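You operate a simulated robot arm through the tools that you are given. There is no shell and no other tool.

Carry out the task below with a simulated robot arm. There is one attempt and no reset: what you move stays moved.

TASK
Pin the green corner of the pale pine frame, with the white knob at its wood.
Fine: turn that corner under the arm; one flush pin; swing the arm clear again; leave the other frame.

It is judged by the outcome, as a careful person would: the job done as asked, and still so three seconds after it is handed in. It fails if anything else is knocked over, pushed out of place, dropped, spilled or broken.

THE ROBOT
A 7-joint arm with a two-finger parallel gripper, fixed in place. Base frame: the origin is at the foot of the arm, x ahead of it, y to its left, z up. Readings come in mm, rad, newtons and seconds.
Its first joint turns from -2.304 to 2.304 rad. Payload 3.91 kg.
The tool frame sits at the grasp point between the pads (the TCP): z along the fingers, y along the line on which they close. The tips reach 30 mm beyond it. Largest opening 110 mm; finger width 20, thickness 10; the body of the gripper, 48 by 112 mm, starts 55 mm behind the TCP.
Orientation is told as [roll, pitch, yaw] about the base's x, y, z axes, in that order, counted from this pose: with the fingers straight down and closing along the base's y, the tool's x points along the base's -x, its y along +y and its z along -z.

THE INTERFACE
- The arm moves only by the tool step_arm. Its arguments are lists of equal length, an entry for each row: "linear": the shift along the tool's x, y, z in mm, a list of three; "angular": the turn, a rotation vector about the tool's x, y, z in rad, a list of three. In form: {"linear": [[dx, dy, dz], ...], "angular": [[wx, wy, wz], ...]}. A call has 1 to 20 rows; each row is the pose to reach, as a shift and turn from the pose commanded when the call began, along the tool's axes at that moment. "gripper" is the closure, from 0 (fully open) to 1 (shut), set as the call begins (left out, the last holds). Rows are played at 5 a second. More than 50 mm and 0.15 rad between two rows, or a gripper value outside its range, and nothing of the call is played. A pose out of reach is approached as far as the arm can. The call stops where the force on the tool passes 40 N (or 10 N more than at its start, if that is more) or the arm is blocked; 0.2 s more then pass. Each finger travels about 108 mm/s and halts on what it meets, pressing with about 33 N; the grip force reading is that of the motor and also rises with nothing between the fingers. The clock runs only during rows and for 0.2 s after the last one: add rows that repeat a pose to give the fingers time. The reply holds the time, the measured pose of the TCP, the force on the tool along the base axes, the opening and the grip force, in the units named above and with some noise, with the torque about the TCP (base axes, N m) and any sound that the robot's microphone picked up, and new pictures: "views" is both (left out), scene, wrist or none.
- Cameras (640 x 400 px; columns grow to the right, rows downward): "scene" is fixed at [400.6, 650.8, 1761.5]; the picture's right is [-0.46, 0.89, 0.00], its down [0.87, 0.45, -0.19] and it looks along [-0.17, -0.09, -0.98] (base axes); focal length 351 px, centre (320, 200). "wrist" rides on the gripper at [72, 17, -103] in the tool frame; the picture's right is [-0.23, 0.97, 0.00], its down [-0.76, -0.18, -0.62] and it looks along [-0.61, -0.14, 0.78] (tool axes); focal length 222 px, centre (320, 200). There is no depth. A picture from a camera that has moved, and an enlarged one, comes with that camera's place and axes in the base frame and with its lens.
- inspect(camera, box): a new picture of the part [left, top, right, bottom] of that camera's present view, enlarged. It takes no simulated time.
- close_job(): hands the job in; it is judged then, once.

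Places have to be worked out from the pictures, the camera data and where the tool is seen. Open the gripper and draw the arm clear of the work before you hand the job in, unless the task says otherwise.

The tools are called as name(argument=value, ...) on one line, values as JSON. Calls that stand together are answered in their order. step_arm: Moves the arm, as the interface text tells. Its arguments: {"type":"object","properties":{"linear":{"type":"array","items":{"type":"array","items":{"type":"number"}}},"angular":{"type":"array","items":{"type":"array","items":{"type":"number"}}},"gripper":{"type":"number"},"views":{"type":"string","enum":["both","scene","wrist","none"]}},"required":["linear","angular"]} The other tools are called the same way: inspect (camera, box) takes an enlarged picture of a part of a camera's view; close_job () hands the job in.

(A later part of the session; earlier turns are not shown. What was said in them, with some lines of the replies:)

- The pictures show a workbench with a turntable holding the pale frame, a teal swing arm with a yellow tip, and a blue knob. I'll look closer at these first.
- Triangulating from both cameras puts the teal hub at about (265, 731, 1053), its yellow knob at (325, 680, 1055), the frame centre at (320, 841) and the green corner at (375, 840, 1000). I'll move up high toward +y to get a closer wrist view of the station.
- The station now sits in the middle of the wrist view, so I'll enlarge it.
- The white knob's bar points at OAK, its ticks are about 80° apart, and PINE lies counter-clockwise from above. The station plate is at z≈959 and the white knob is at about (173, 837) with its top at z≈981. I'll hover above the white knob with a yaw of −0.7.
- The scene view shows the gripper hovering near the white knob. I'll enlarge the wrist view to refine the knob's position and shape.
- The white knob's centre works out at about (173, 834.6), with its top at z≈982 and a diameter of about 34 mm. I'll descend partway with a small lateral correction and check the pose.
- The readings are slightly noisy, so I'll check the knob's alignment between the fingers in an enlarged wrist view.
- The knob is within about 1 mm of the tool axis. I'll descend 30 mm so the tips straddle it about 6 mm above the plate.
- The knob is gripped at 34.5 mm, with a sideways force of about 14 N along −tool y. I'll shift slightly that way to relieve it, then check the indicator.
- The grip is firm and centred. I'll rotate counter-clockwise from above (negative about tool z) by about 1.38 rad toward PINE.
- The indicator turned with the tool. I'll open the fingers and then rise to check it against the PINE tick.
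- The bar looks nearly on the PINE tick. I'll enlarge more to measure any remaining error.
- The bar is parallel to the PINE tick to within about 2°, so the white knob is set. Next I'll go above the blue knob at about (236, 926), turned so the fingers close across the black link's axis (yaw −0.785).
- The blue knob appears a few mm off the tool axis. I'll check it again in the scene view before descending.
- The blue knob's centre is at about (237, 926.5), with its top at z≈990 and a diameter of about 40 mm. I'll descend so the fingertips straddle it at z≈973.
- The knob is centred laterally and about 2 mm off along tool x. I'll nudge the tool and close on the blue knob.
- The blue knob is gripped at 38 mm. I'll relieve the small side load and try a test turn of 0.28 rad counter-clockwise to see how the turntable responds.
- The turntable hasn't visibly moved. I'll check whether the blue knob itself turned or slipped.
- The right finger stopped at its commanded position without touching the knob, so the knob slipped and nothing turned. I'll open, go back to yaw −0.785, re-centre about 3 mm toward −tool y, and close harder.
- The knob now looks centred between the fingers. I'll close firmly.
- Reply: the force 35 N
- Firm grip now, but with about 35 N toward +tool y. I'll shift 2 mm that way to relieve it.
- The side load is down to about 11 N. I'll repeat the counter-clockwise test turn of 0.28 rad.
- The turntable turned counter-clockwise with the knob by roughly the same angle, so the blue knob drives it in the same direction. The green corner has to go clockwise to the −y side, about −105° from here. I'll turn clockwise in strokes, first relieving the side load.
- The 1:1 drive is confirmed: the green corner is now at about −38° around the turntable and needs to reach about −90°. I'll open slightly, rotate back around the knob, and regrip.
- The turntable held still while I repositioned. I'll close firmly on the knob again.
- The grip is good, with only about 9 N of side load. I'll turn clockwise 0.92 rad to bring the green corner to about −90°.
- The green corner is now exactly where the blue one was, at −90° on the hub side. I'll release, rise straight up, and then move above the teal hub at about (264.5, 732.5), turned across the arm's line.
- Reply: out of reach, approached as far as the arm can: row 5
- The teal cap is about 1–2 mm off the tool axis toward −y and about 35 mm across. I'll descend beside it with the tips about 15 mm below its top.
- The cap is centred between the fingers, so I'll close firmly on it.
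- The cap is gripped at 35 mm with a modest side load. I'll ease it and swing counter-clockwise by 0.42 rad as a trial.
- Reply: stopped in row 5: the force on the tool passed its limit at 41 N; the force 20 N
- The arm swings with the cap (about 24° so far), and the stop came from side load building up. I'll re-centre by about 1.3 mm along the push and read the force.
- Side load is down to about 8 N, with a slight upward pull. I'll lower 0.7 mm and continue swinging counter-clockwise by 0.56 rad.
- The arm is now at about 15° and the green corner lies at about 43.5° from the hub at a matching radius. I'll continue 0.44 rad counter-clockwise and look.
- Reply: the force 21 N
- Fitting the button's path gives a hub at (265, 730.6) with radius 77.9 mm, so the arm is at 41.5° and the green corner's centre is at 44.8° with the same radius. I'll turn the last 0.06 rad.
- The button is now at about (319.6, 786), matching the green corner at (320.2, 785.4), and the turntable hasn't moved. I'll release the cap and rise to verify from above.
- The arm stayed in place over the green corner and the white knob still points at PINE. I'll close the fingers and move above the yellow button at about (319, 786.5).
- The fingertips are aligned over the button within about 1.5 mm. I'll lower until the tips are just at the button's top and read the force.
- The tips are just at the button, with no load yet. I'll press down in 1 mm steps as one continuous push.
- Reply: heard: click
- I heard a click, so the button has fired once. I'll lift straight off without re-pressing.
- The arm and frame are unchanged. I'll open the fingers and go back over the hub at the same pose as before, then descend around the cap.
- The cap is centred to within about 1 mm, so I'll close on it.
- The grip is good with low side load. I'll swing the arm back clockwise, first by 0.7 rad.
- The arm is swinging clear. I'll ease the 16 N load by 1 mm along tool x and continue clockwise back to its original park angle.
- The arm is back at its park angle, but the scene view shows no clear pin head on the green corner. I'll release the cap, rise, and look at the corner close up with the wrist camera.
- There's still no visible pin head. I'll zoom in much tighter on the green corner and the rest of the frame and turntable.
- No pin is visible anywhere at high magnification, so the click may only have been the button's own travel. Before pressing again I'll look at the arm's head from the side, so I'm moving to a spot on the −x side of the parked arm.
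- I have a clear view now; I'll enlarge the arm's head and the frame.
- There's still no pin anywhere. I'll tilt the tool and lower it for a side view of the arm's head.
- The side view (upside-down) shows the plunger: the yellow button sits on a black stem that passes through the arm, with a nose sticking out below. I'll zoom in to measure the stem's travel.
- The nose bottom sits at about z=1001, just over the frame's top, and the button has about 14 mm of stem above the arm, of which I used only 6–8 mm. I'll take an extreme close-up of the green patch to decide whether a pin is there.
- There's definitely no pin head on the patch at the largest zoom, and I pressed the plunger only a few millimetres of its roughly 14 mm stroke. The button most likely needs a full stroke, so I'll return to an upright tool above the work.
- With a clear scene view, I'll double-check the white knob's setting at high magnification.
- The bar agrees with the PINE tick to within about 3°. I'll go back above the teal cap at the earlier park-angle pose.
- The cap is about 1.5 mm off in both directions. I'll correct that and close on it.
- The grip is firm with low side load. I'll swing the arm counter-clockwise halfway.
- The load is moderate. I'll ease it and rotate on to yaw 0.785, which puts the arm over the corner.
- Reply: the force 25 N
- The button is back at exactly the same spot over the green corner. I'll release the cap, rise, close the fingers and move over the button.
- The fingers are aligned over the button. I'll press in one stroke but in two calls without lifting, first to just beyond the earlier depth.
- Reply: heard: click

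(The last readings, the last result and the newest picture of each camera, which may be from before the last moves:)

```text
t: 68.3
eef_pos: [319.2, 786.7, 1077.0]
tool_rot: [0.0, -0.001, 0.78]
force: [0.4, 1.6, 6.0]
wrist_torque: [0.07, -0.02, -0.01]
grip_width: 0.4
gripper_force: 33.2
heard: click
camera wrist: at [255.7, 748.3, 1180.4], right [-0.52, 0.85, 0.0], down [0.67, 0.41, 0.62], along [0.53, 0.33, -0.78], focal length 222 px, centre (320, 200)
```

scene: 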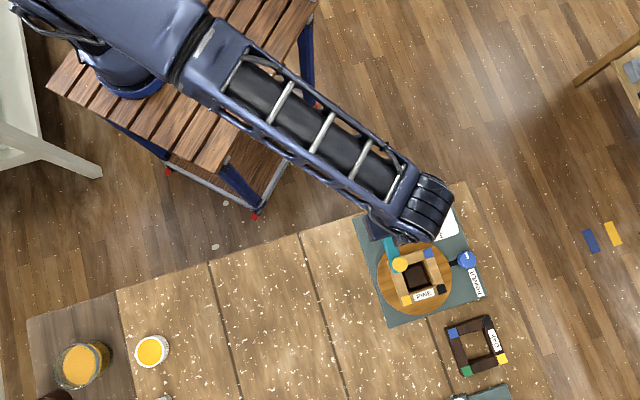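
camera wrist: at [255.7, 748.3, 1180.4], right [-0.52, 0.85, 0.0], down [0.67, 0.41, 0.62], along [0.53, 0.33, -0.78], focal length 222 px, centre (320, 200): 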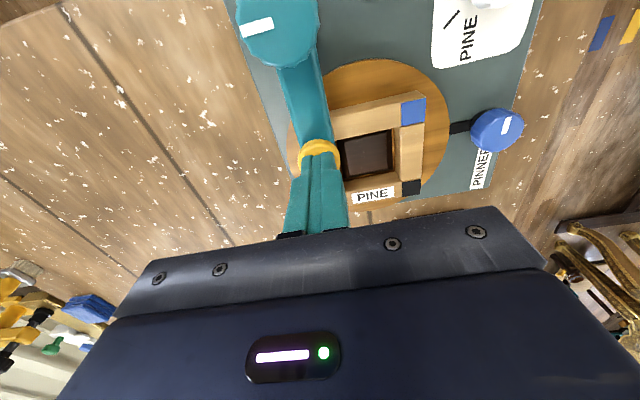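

Another click, now with 6 N of resistance. I'll keep pushing deeper without lifting.

step_arm(linear=[[0, 0, 1], [0, 0, 2], [0, 0, 3], [0, 0, 4], [0, 0, 4]], angular=[[0, 0, 0], [0, 0, 0], [0, 0, 0], [0, 0, 0], [0, 0, 0]], views="wrist")

inspect(camera="wrist", box=[240, 60, 440, 220])

```text
t: 69.5
eef_pos: [319.0, 787.7, 1077.4]
tool_rot: [0.003, -0.005, 0.781]
force: [0.6, -3.8, 11.0]
wrist_torque: [-0.12, 0.03, -0.02]
grip_width: 0.1
gripper_force: 33.1
stopped in row 5: the force on the tool passed its limit at 41 N (the readings are from after the stop); the commanded pose is now the measured one
camera wrist: at [254.8, 748.2, 1180.1], right [-0.52, 0.85, 0.0], down [0.66, 0.41, 0.63], along [0.53, 0.33, -0.78], focal length 222 px, centre (320, 200)
```

wrist: 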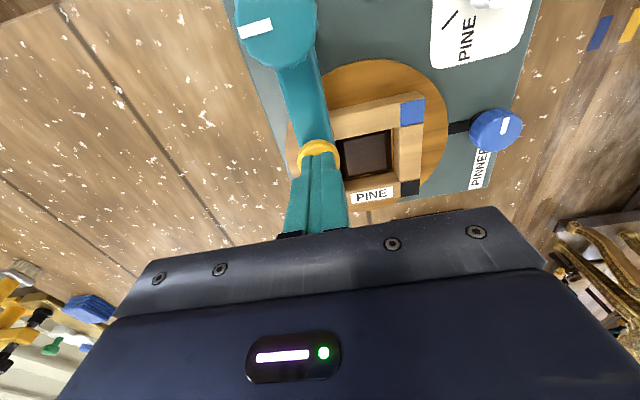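

```text
2.50 times, centred on (340, 140) of wrist
camera zoom: at [254.8, 748.2, 1180.1], right [-0.52, 0.85, 0.0], down [0.66, 0.41, 0.63], along [0.53, 0.33, -0.78], focal length 555 px, centre (270, 350)
```

zoom: 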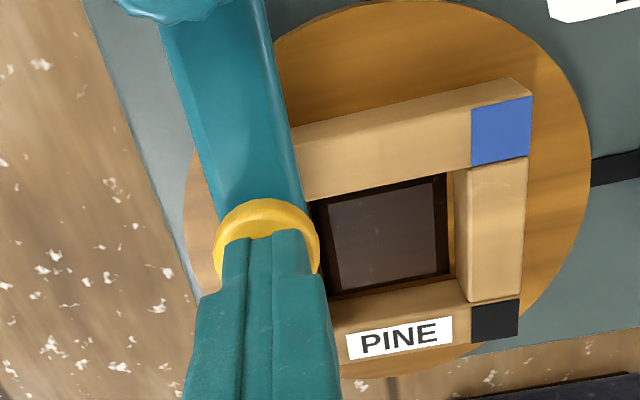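

The button has bottomed out (41 N) with only that one click. I'll lift off, then look at the corner.

step_arm(linear=[[0, 0, -15], [0, 0, -45], [0, 0, -85], [0, 0, -85]], angular=[[0, 0, 0], [0, 0, 0], [0, 0, 0], [0, 0, 0]], views="wrist")

inspect(camera="wrist", box=[280, 60, 400, 180])

```text
t: 70.5
eef_pos: [320.0, 786.4, 1158.5]
tool_rot: [0.001, -0.004, 0.784]
force: [-0.3, -0.3, 0.6]
wrist_torque: [0.03, 0.03, 0.02]
grip_width: 0.2
gripper_force: 33.7
camera wrist: at [255.6, 747.1, 1262.8], right [-0.53, 0.85, 0.0], down [0.66, 0.41, 0.63], along [0.53, 0.33, -0.78], focal length 222 px, centre (320, 200)
```

wrist: 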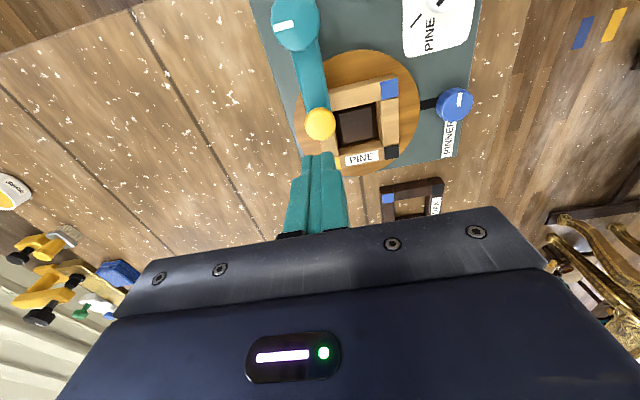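

```text
3.33 times, centred on (340, 120) of wrist
camera zoom: at [255.6, 747.1, 1262.8], right [-0.53, 0.85, 0.0], down [0.66, 0.41, 0.63], along [0.53, 0.33, -0.78], focal length 740 px, centre (253, 467)
```

zoom: 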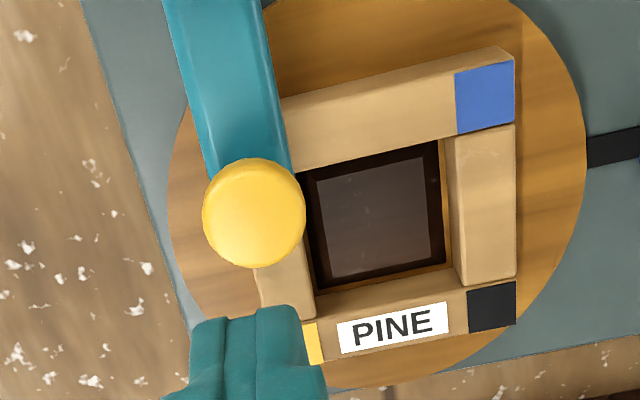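

The arm is still in place, so I'll check from the side whether a pin is there and how the nose sits over the corner. I'll move to the −y side, turned to look along +y.

step_arm(linear=[[10, -11, -15], [21, -23, -31], [32, -35, -31], [43, -47, -31], [54, -59, -31], [64, -70, -31], [74.1, -81.4, -31], [74.1, -81.4, -31]], angular=[[0, 0, -0.112], [0, 0, -0.224], [0, 0, -0.336], [0, 0, -0.448], [0, 0, -0.56], [0, 0, -0.672], [0, 0, -0.786], [0, 0, -0.786]], gripper=0)

```text
t: 72.2
eef_pos: [322.9, 675.2, 1191.5]
tool_rot: [-0.001, -0.004, 1.568]
force: [-0.6, -0.4, 0.4]
wrist_torque: [0.0, 0.0, 0.02]
grip_width: 110.1
gripper_force: 0.2
camera wrist: at [305.7, 603.7, 1294.3], right [-0.97, 0.23, 0.0], down [0.18, 0.76, 0.63], along [0.14, 0.61, -0.78], focal length 222 px, centre (320, 200)
```

scene: 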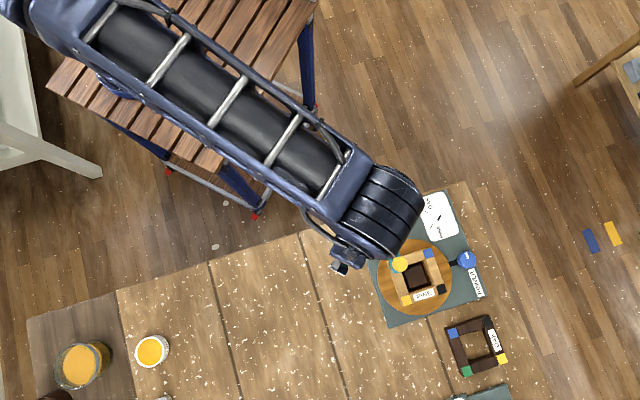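
wrist: 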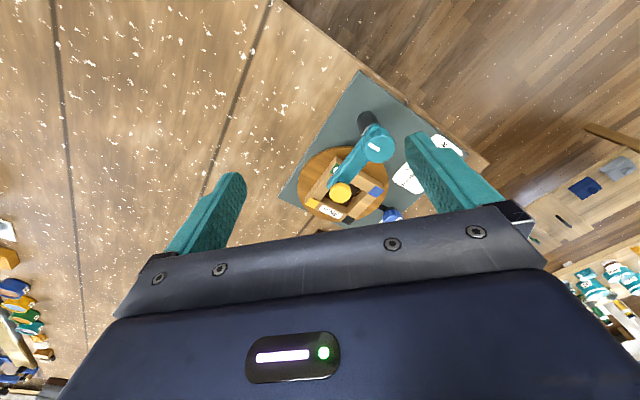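

That pose is reachable. I'll tilt and lower for a side view of the nose over the corner, staying clear of the hub.

step_arm(linear=[[0, 0, 20], [0, 0, 40], [0, 0, 60], [0, 0, 80], [0, 0, 100], [0, 0, 120], [0, 0, 140], [0, 0, 140]], angular=[[0, -0.1, 0], [0, -0.2, 0], [0, -0.3, 0], [0, -0.4, 0], [0, -0.5, 0], [0, -0.6, 0], [0, -0.68, 0], [0, -0.68, 0]])

inspect(camera="wrist", box=[270, 120, 390, 230])

```text
t: 74.0
eef_pos: [322.2, 676.8, 1047.5]
tool_rot: [-0.002, -0.686, 1.57]
force: [-0.2, -1.3, -0.9]
wrist_torque: [-0.03, 0.0, -0.02]
grip_width: 110.1
gripper_force: 0.2
camera wrist: at [305.2, 555.6, 1082.9], right [-0.97, 0.18, 0.14], down [0.18, 0.2, 0.96], along [0.14, 0.96, -0.22], focal length 222 px, centre (320, 200)
```

scene: 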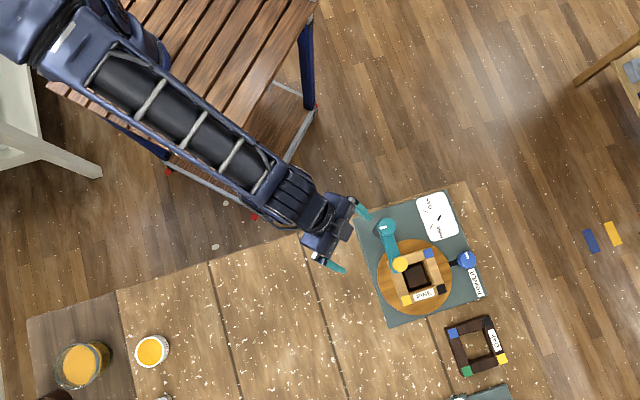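
wrist: 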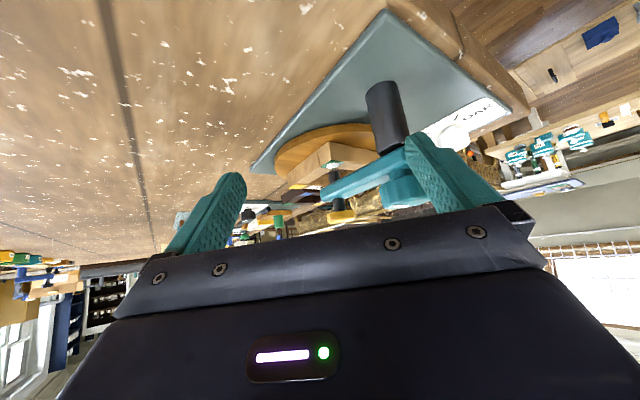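

```text
3.64 times, centred on (330, 175) of wrist
camera zoom: at [305.2, 555.6, 1082.9], right [-0.97, 0.18, 0.14], down [0.18, 0.2, 0.96], along [0.14, 0.96, -0.22], focal length 808 px, centre (284, 291)
```

zoom: 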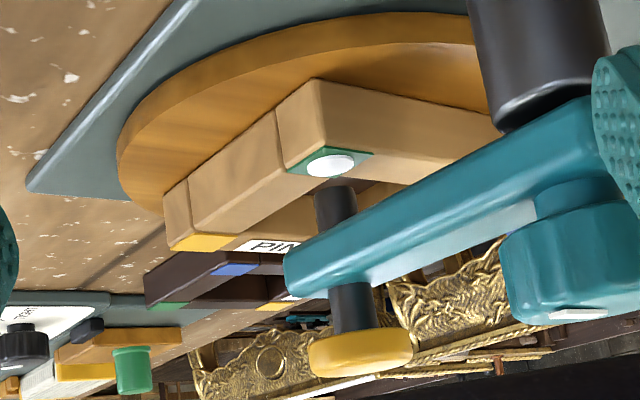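

A pin head is now clearly visible on the green patch: a bright disc lying flat on the surface under the nose. I'll reverse out of this view, then swing the arm clear.

step_arm(linear=[[-14.7, 0, -18.2], [-29.4, 0, -36.4], [-44, 0, -54.5], [-58.7, 0, -72.6], [-73.4, 0, -90.8], [-88, 0, -108.9], [-88, 0, -108.9]], angular=[[0, 0.1, 0], [0, 0.2, 0], [0, 0.32, 0], [0, 0.44, 0], [0, 0.56, 0], [0, 0.68, 0], [0, 0.68, 0]], views="none")

inspect(camera="scene", box=[350, 210, 450, 310])

```text
t: 75.7
eef_pos: [323.6, 677.3, 1189.9]
tool_rot: [0.0, -0.004, 1.567]
force: [0.1, 0.8, -0.6]
wrist_torque: [-0.02, 0.01, 0.0]
grip_width: 109.9
gripper_force: 0.0
```

```text
4.00 times, centred on (400, 260) of scene
camera zoom: at [400.6, 650.8, 1761.5], right [-0.46, 0.89, 0.0], down [0.87, 0.45, -0.19], along [-0.17, -0.09, -0.98], focal length 1406 px, centre (0, -40)
```

zoom: 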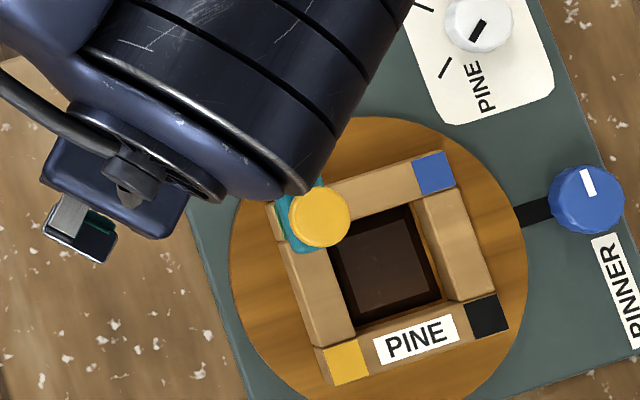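

The arm hasn't moved. I'll return above the teal cap at yaw 0.78 and check the centring before descending.

step_arm(linear=[[-9, 10, 4], [-18, 20, 8], [-27, 29, 12], [-36, 39, 16], [-46, 49, 22], [-55, 58.5, 28], [-55, 58.5, 28]], angular=[[0, 0, 0.13], [0, 0, 0.26], [0, 0, 0.39], [0, 0, 0.52], [0, 0, 0.65], [0, 0, 0.785], [0, 0, 0.785]], gripper=0.4, views="wrist")

inspect(camera="wrist", box=[220, 50, 420, 210])

```text
t: 77.2
eef_pos: [263.6, 732.8, 1162.9]
tool_rot: [0.003, -0.005, 0.784]
force: [0.1, 0.4, -0.7]
wrist_torque: [0.0, 0.0, 0.0]
grip_width: 66.0
gripper_force: 0.1
camera wrist: at [199.7, 693.9, 1266.6], right [-0.52, 0.85, 0.0], down [0.67, 0.41, 0.63], along [0.53, 0.33, -0.78], focal length 222 px, centre (320, 200)
```

wrist: 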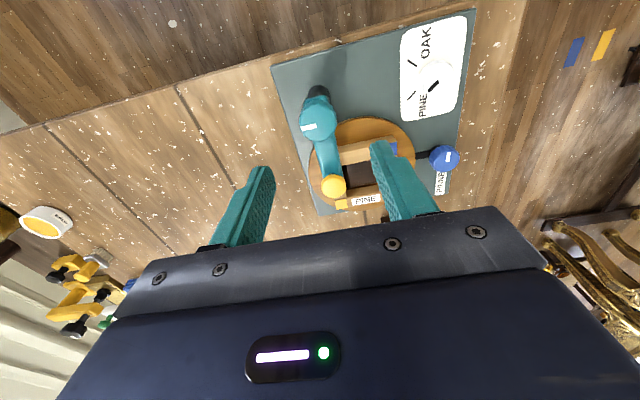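

```text
2.50 times, centred on (320, 130) of wrist
camera zoom: at [199.7, 693.9, 1266.6], right [-0.52, 0.85, 0.0], down [0.67, 0.41, 0.63], along [0.53, 0.33, -0.78], focal length 555 px, centre (320, 375)
```

zoom: 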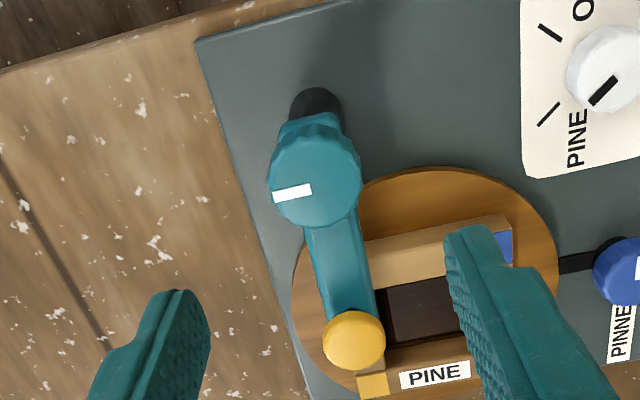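

The cap is about 1 mm toward −y. I'll correct that while descending to the gripping height.

step_arm(linear=[[-0.5, -1, 30], [-0.5, -1, 60], [-0.5, -1, 80], [-0.5, -1, 90.5], [-0.5, -1, 90.5]], angular=[[0, 0, 0], [0, 0, 0], [0, 0, 0], [0, 0, 0], [0, 0, 0]], views="wrist")

inspect(camera="wrist", box=[230, 80, 410, 230])

```text
t: 78.5
eef_pos: [267.2, 732.4, 1070.5]
tool_rot: [0.003, -0.003, 0.784]
force: [0.0, 0.6, -0.1]
wrist_torque: [-0.02, 0.01, 0.02]
grip_width: 66.1
gripper_force: 0.0
camera wrist: at [202.9, 693.4, 1174.7], right [-0.53, 0.85, 0.0], down [0.66, 0.41, 0.63], along [0.53, 0.33, -0.78], focal length 222 px, centre (320, 200)
```

wrist: 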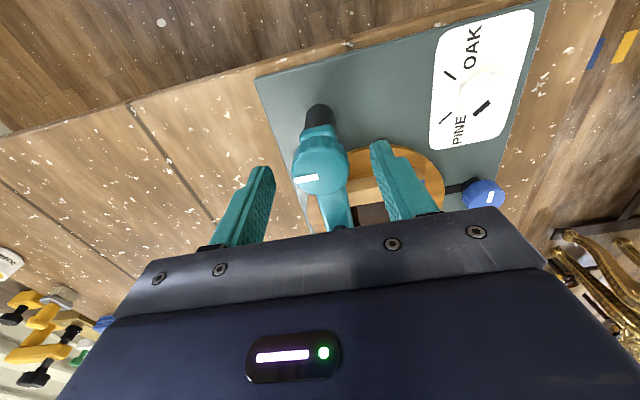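

```text
2.67 times, centred on (320, 155) of wrist
camera zoom: at [202.9, 693.4, 1174.7], right [-0.53, 0.85, 0.0], down [0.66, 0.41, 0.63], along [0.53, 0.33, -0.78], focal length 592 px, centre (320, 320)
```

zoom: 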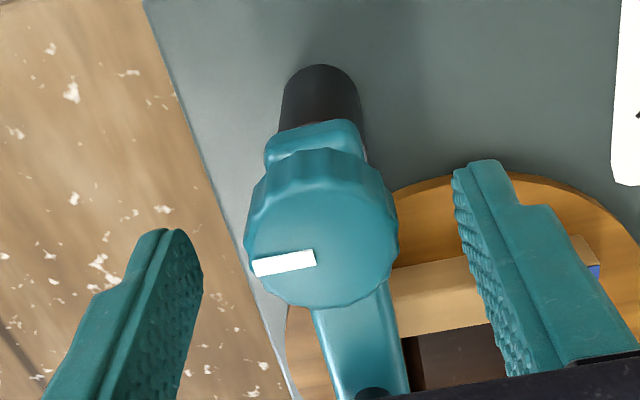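

The cap looks well centred, so I'll close on it.

step_arm(linear=[[0, 0.5, 0], [0, 0.5, 0], [0, 0.5, 0]], angular=[[0, 0, 0], [0, 0, 0], [0, 0, 0]], gripper=0.9, views="none")

```text
t: 79.2
eef_pos: [265.9, 732.5, 1071.2]
tool_rot: [0.002, -0.003, 0.785]
force: [-2.3, 0.8, -0.4]
wrist_torque: [-0.13, -0.41, 0.04]
grip_width: 35.5
gripper_force: 45.3
```

Good grip with almost no side load. I'll swing the arm clockwise off the frame, first half.

step_arm(linear=[[0, 0, 0], [0, 0, 0], [0, 0, 0], [0, 0, 0], [0, 0, 0], [0, 0, 0]], angular=[[0, 0, 0.14], [0, 0, 0.28], [0, 0, 0.42], [0, 0, 0.56], [0, 0, 0.7], [0, 0, 0.7]])

inspect(camera="scene", box=[350, 210, 450, 310])

inspect(camera="scene", box=[384, 255, 404, 275])

```text
t: 80.7
eef_pos: [265.9, 732.3, 1072.0]
tool_rot: [0.005, -0.001, 0.079]
force: [2.4, -14.7, -5.9]
wrist_torque: [-0.85, -0.84, -0.01]
grip_width: 35.4
gripper_force: 44.7
camera wrist: at [192.6, 743.5, 1175.1], right [0.15, 0.99, 0.0], down [0.77, -0.12, 0.62], along [0.62, -0.09, -0.78], focal length 222 px, centre (320, 200)
```

scene: 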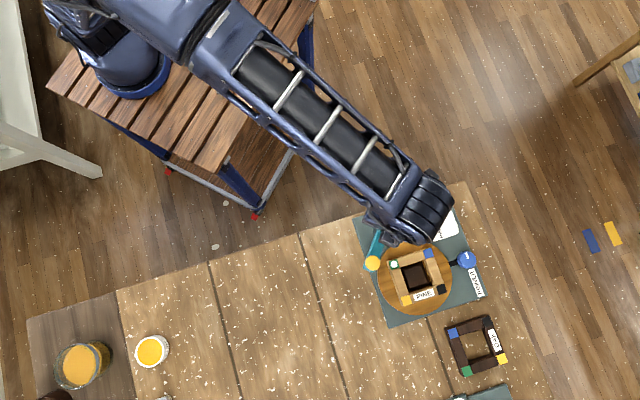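
wrist: 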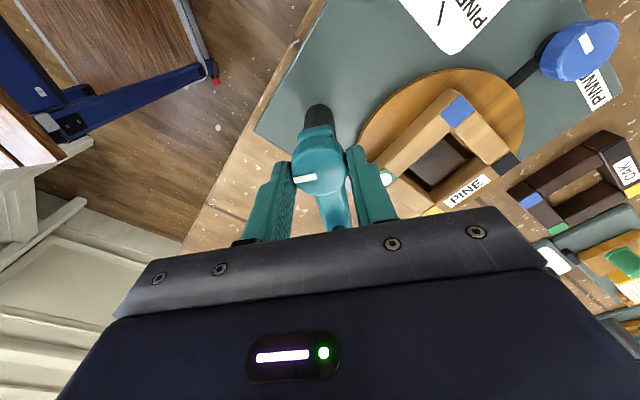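

```text
4.00 times, centred on (400, 260) of scene
camera zoom: at [400.6, 650.8, 1761.5], right [-0.46, 0.89, 0.0], down [0.87, 0.45, -0.19], along [-0.17, -0.09, -0.98], focal length 1406 px, centre (0, -40)
```

zoom: 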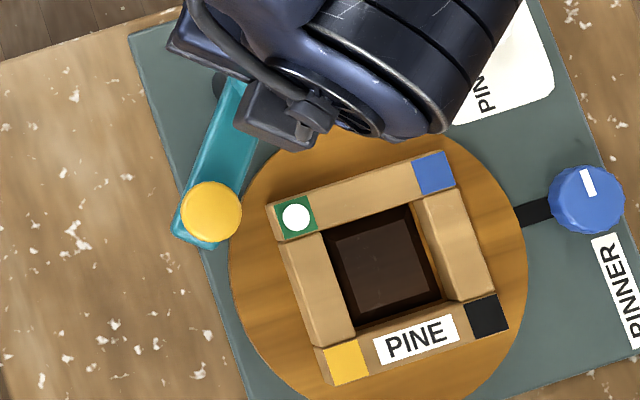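

```text
16.00 times, centred on (394, 265) of scene
camera zoom: at [400.6, 650.8, 1761.5], right [-0.46, 0.89, 0.0], down [0.87, 0.45, -0.19], along [-0.17, -0.09, -0.98], focal length 5622 px, centre (-864, -840)
```

zoom: 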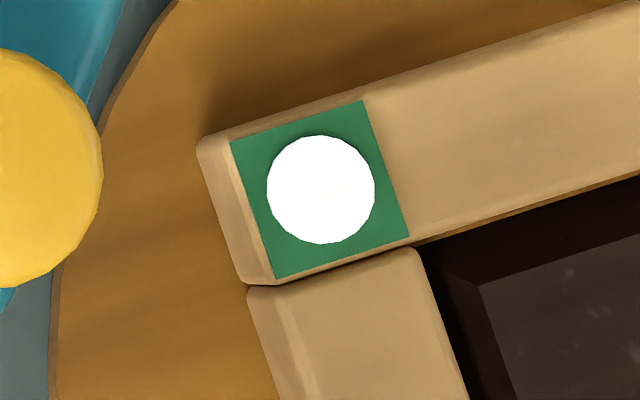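

One white pin head now sits flat and centred on the green corner. I'll ease the load and swing the arm the rest of the way to its original park angle.

step_arm(linear=[[0, -1.2, 0], [0, -1.2, 0], [0, -1.2, 0], [0, -1.2, 0], [0, -1.2, 0], [0, -1.2, 0], [0, -1.2, 0], [0, -1.2, 0]], angular=[[0, 0, 0], [0, 0, 0.13], [0, 0, 0.26], [0, 0, 0.39], [0, 0, 0.52], [0, 0, 0.65], [0, 0, 0.775], [0, 0, 0.775]])

inspect(camera="scene", box=[330, 180, 530, 305])

```text
t: 82.5
eef_pos: [266.4, 730.9, 1071.0]
tool_rot: [0.004, 0.002, -0.694]
force: [6.9, -5.8, -10.8]
wrist_torque: [-0.64, -0.02, -0.03]
grip_width: 35.6
gripper_force: 45.4
camera wrist: at [221.0, 790.5, 1175.4], right [0.8, 0.6, 0.0], down [0.47, -0.63, 0.62], along [0.38, -0.49, -0.78], focal length 222 px, centre (320, 200)
```

scene: 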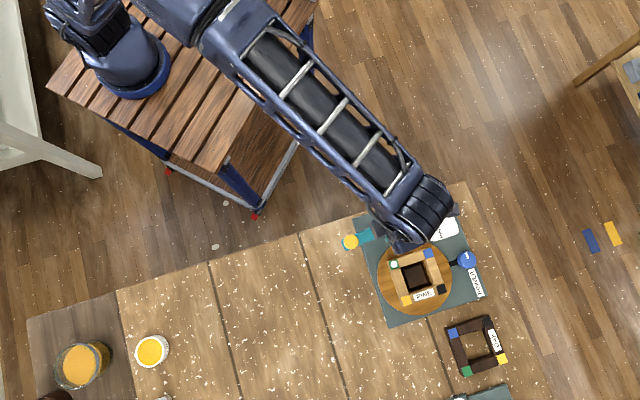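
wrist: 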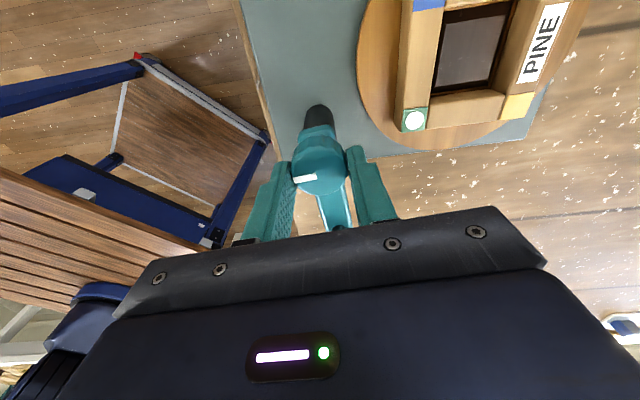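

```text
3.20 times, centred on (430, 242) of scene
camera zoom: at [400.6, 650.8, 1761.5], right [-0.46, 0.89, 0.0], down [0.87, 0.45, -0.19], along [-0.17, -0.09, -0.98], focal length 1124 px, centre (-32, 64)
```

zoom: 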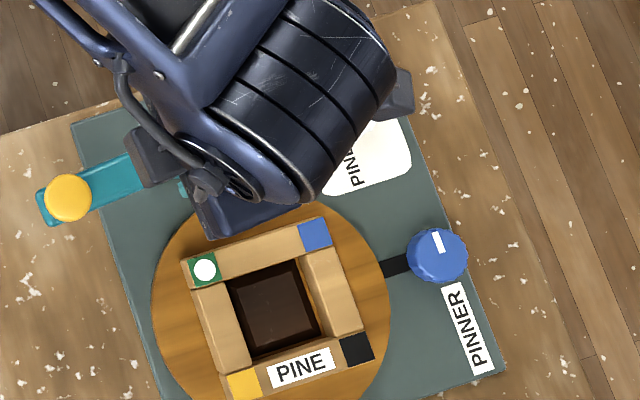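

The arm is back at its original park spot. I'll open, lift straight up, and draw back clear of the work.

step_arm(linear=[[0, 0, 0], [0, 0, 0], [0, 0, -30], [0, 0, -70], [0, 0, -110], [0, 0, -150], [-18, -34, -175], [-36, -68, -195], [-55, -102, -210], [-74, -137, -220], [-93, -172, -225], [-112, -206, -225], [-112, -206, -225]], angular=[[0, 0, 0], [0, 0, 0], [0, 0, 0], [0, 0, 0], [0, 0, 0], [0, 0, 0], [0, 0, -0.1], [0, 0, -0.2], [0, 0, -0.3], [0, 0, -0.4], [0, 0, -0.5], [0, 0, -0.6], [0, 0, -0.6]], gripper=0)

inspect(camera="scene", box=[330, 180, 530, 305])

inspect(camera="scene", box=[384, 255, 404, 275])

inspect(camera="wrist", box=[400, 0, 640, 200])

```text
t: 85.2
eef_pos: [223.2, 501.0, 1293.8]
tool_rot: [0.004, 0.0, -0.091]
force: [-0.6, -0.3, -0.8]
wrist_torque: [-0.03, 0.04, 0.02]
grip_width: 110.0
gripper_force: 0.1
camera wrist: at [151.7, 524.3, 1398.4], right [0.32, 0.95, 0.0], down [0.74, -0.25, 0.62], along [0.59, -0.19, -0.78], focal length 222 px, centre (320, 200)
```

scene: 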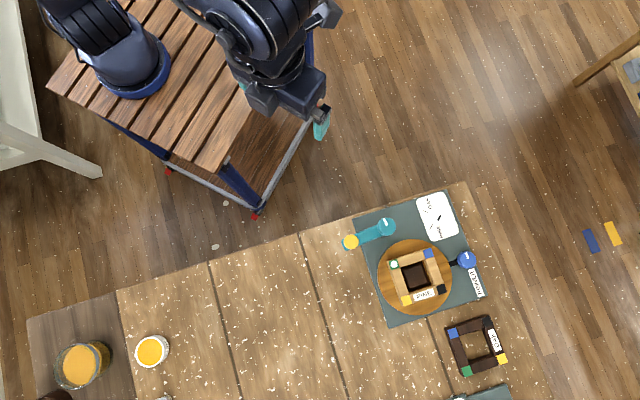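
wrist: 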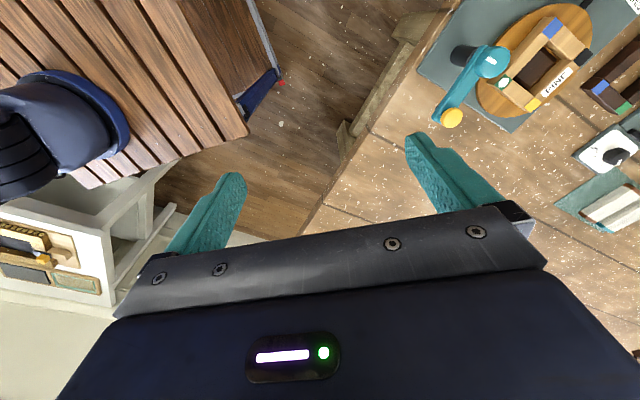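

```text
3.20 times, centred on (430, 242) of scene
camera zoom: at [400.6, 650.8, 1761.5], right [-0.46, 0.89, 0.0], down [0.87, 0.45, -0.19], along [-0.17, -0.09, -0.98], focal length 1124 px, centre (-32, 64)
```

zoom: 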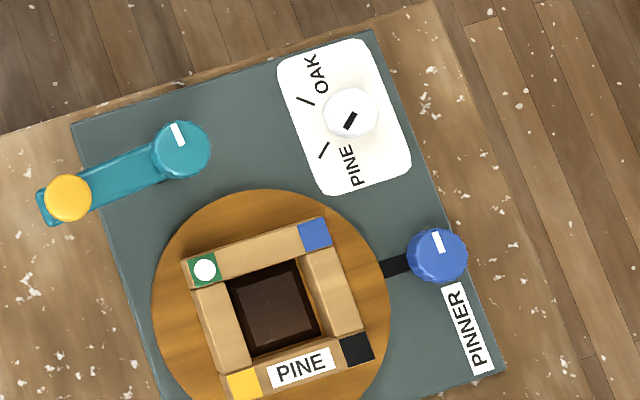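

```text
16.00 times, centred on (394, 265) of scene
camera zoom: at [400.6, 650.8, 1761.5], right [-0.46, 0.89, 0.0], down [0.87, 0.45, -0.19], along [-0.17, -0.09, -0.98], focal length 5622 px, centre (-864, -840)
```

zoom: 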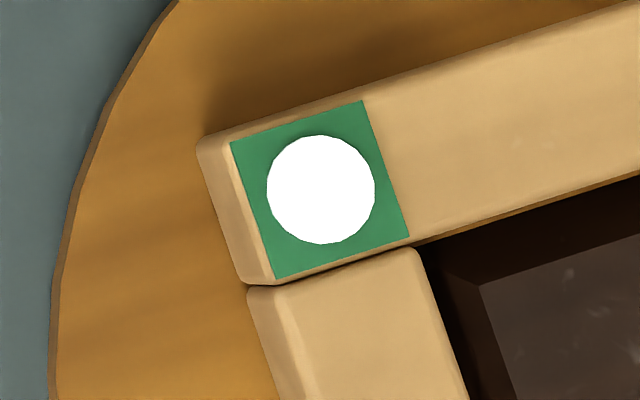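

```text
2.00 times, centred on (520, 100) of wrist
camera zoom: at [151.7, 524.3, 1398.4], right [0.32, 0.95, 0.0], down [0.74, -0.25, 0.62], along [0.59, -0.19, -0.78], focal length 444 px, centre (-80, 400)
```

zoom: 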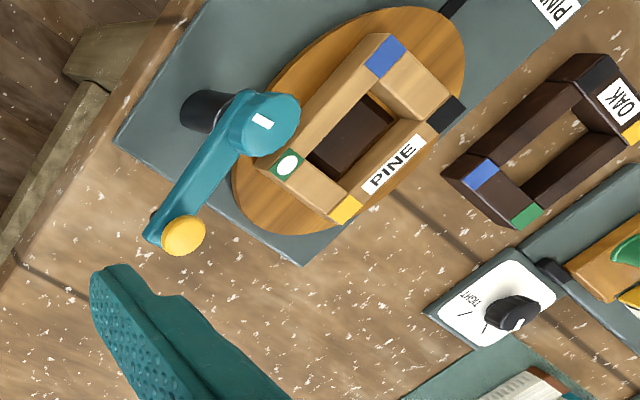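

Everything is parked: arm clear, white knob on PINE, one pin head on green, and the oak frame untouched. I'll take one last oblique close-up to confirm the pin is flush.

inspect(camera="wrist", box=[490, 70, 520, 95])

inspect(camera="scene", box=[420, 300, 580, 400])

```text
16.00 times, centred on (505, 82) of wrist
camera zoom: at [151.7, 524.3, 1398.4], right [0.32, 0.95, 0.0], down [0.74, -0.25, 0.62], along [0.59, -0.19, -0.78], focal length 3554 px, centre (-2640, 2080)
```

zoom: 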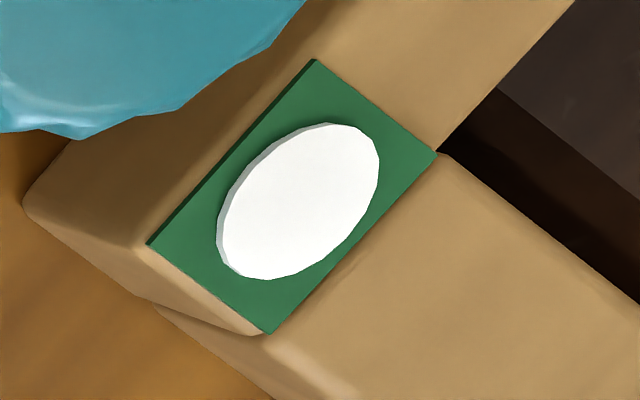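

```text
4.00 times, centred on (500, 350) of scene
camera zoom: at [400.6, 650.8, 1761.5], right [-0.46, 0.89, 0.0], down [0.87, 0.45, -0.19], along [-0.17, -0.09, -0.98], focal length 1406 px, centre (-400, -400)
```

zoom: 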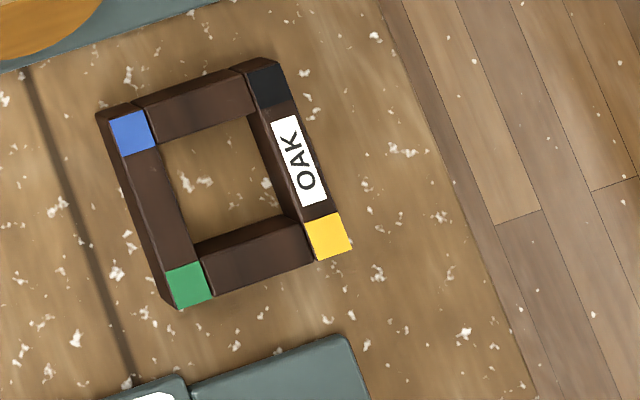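

The pin shows only as a thin flat disc with about a 1 mm edge on the green corner, so it's flush. The oak frame is untouched, the arm is clear and the gripper is open, so I'm handing the job in.

close_job()

```text
The job is handed in.
```

I've handed the job in: the pale pine frame's green corner has one pin in it. In the last close-up the pin head lay flat on the green patch, with about a 1 mm edge showing.

- **White knob:** it points at PINE, within about 3° of the tick.
- **Corner position:** I turned the green corner under the arm with the blue knob. The pin head is centred on the patch.
- **Pressing the button:** I pressed it twice. The first press clicked but was too shallow and left no pin. I checked the corner closely before swinging the arm back over and pressing fully, and only one pin head shows.
- **Arm:** it is swung back to where it was parked at the start, clear of the frame.
- **Oak frame:** it was not touched, and I saw nothing else moved or knocked over.

The gripper is open and drawn back from the bench.
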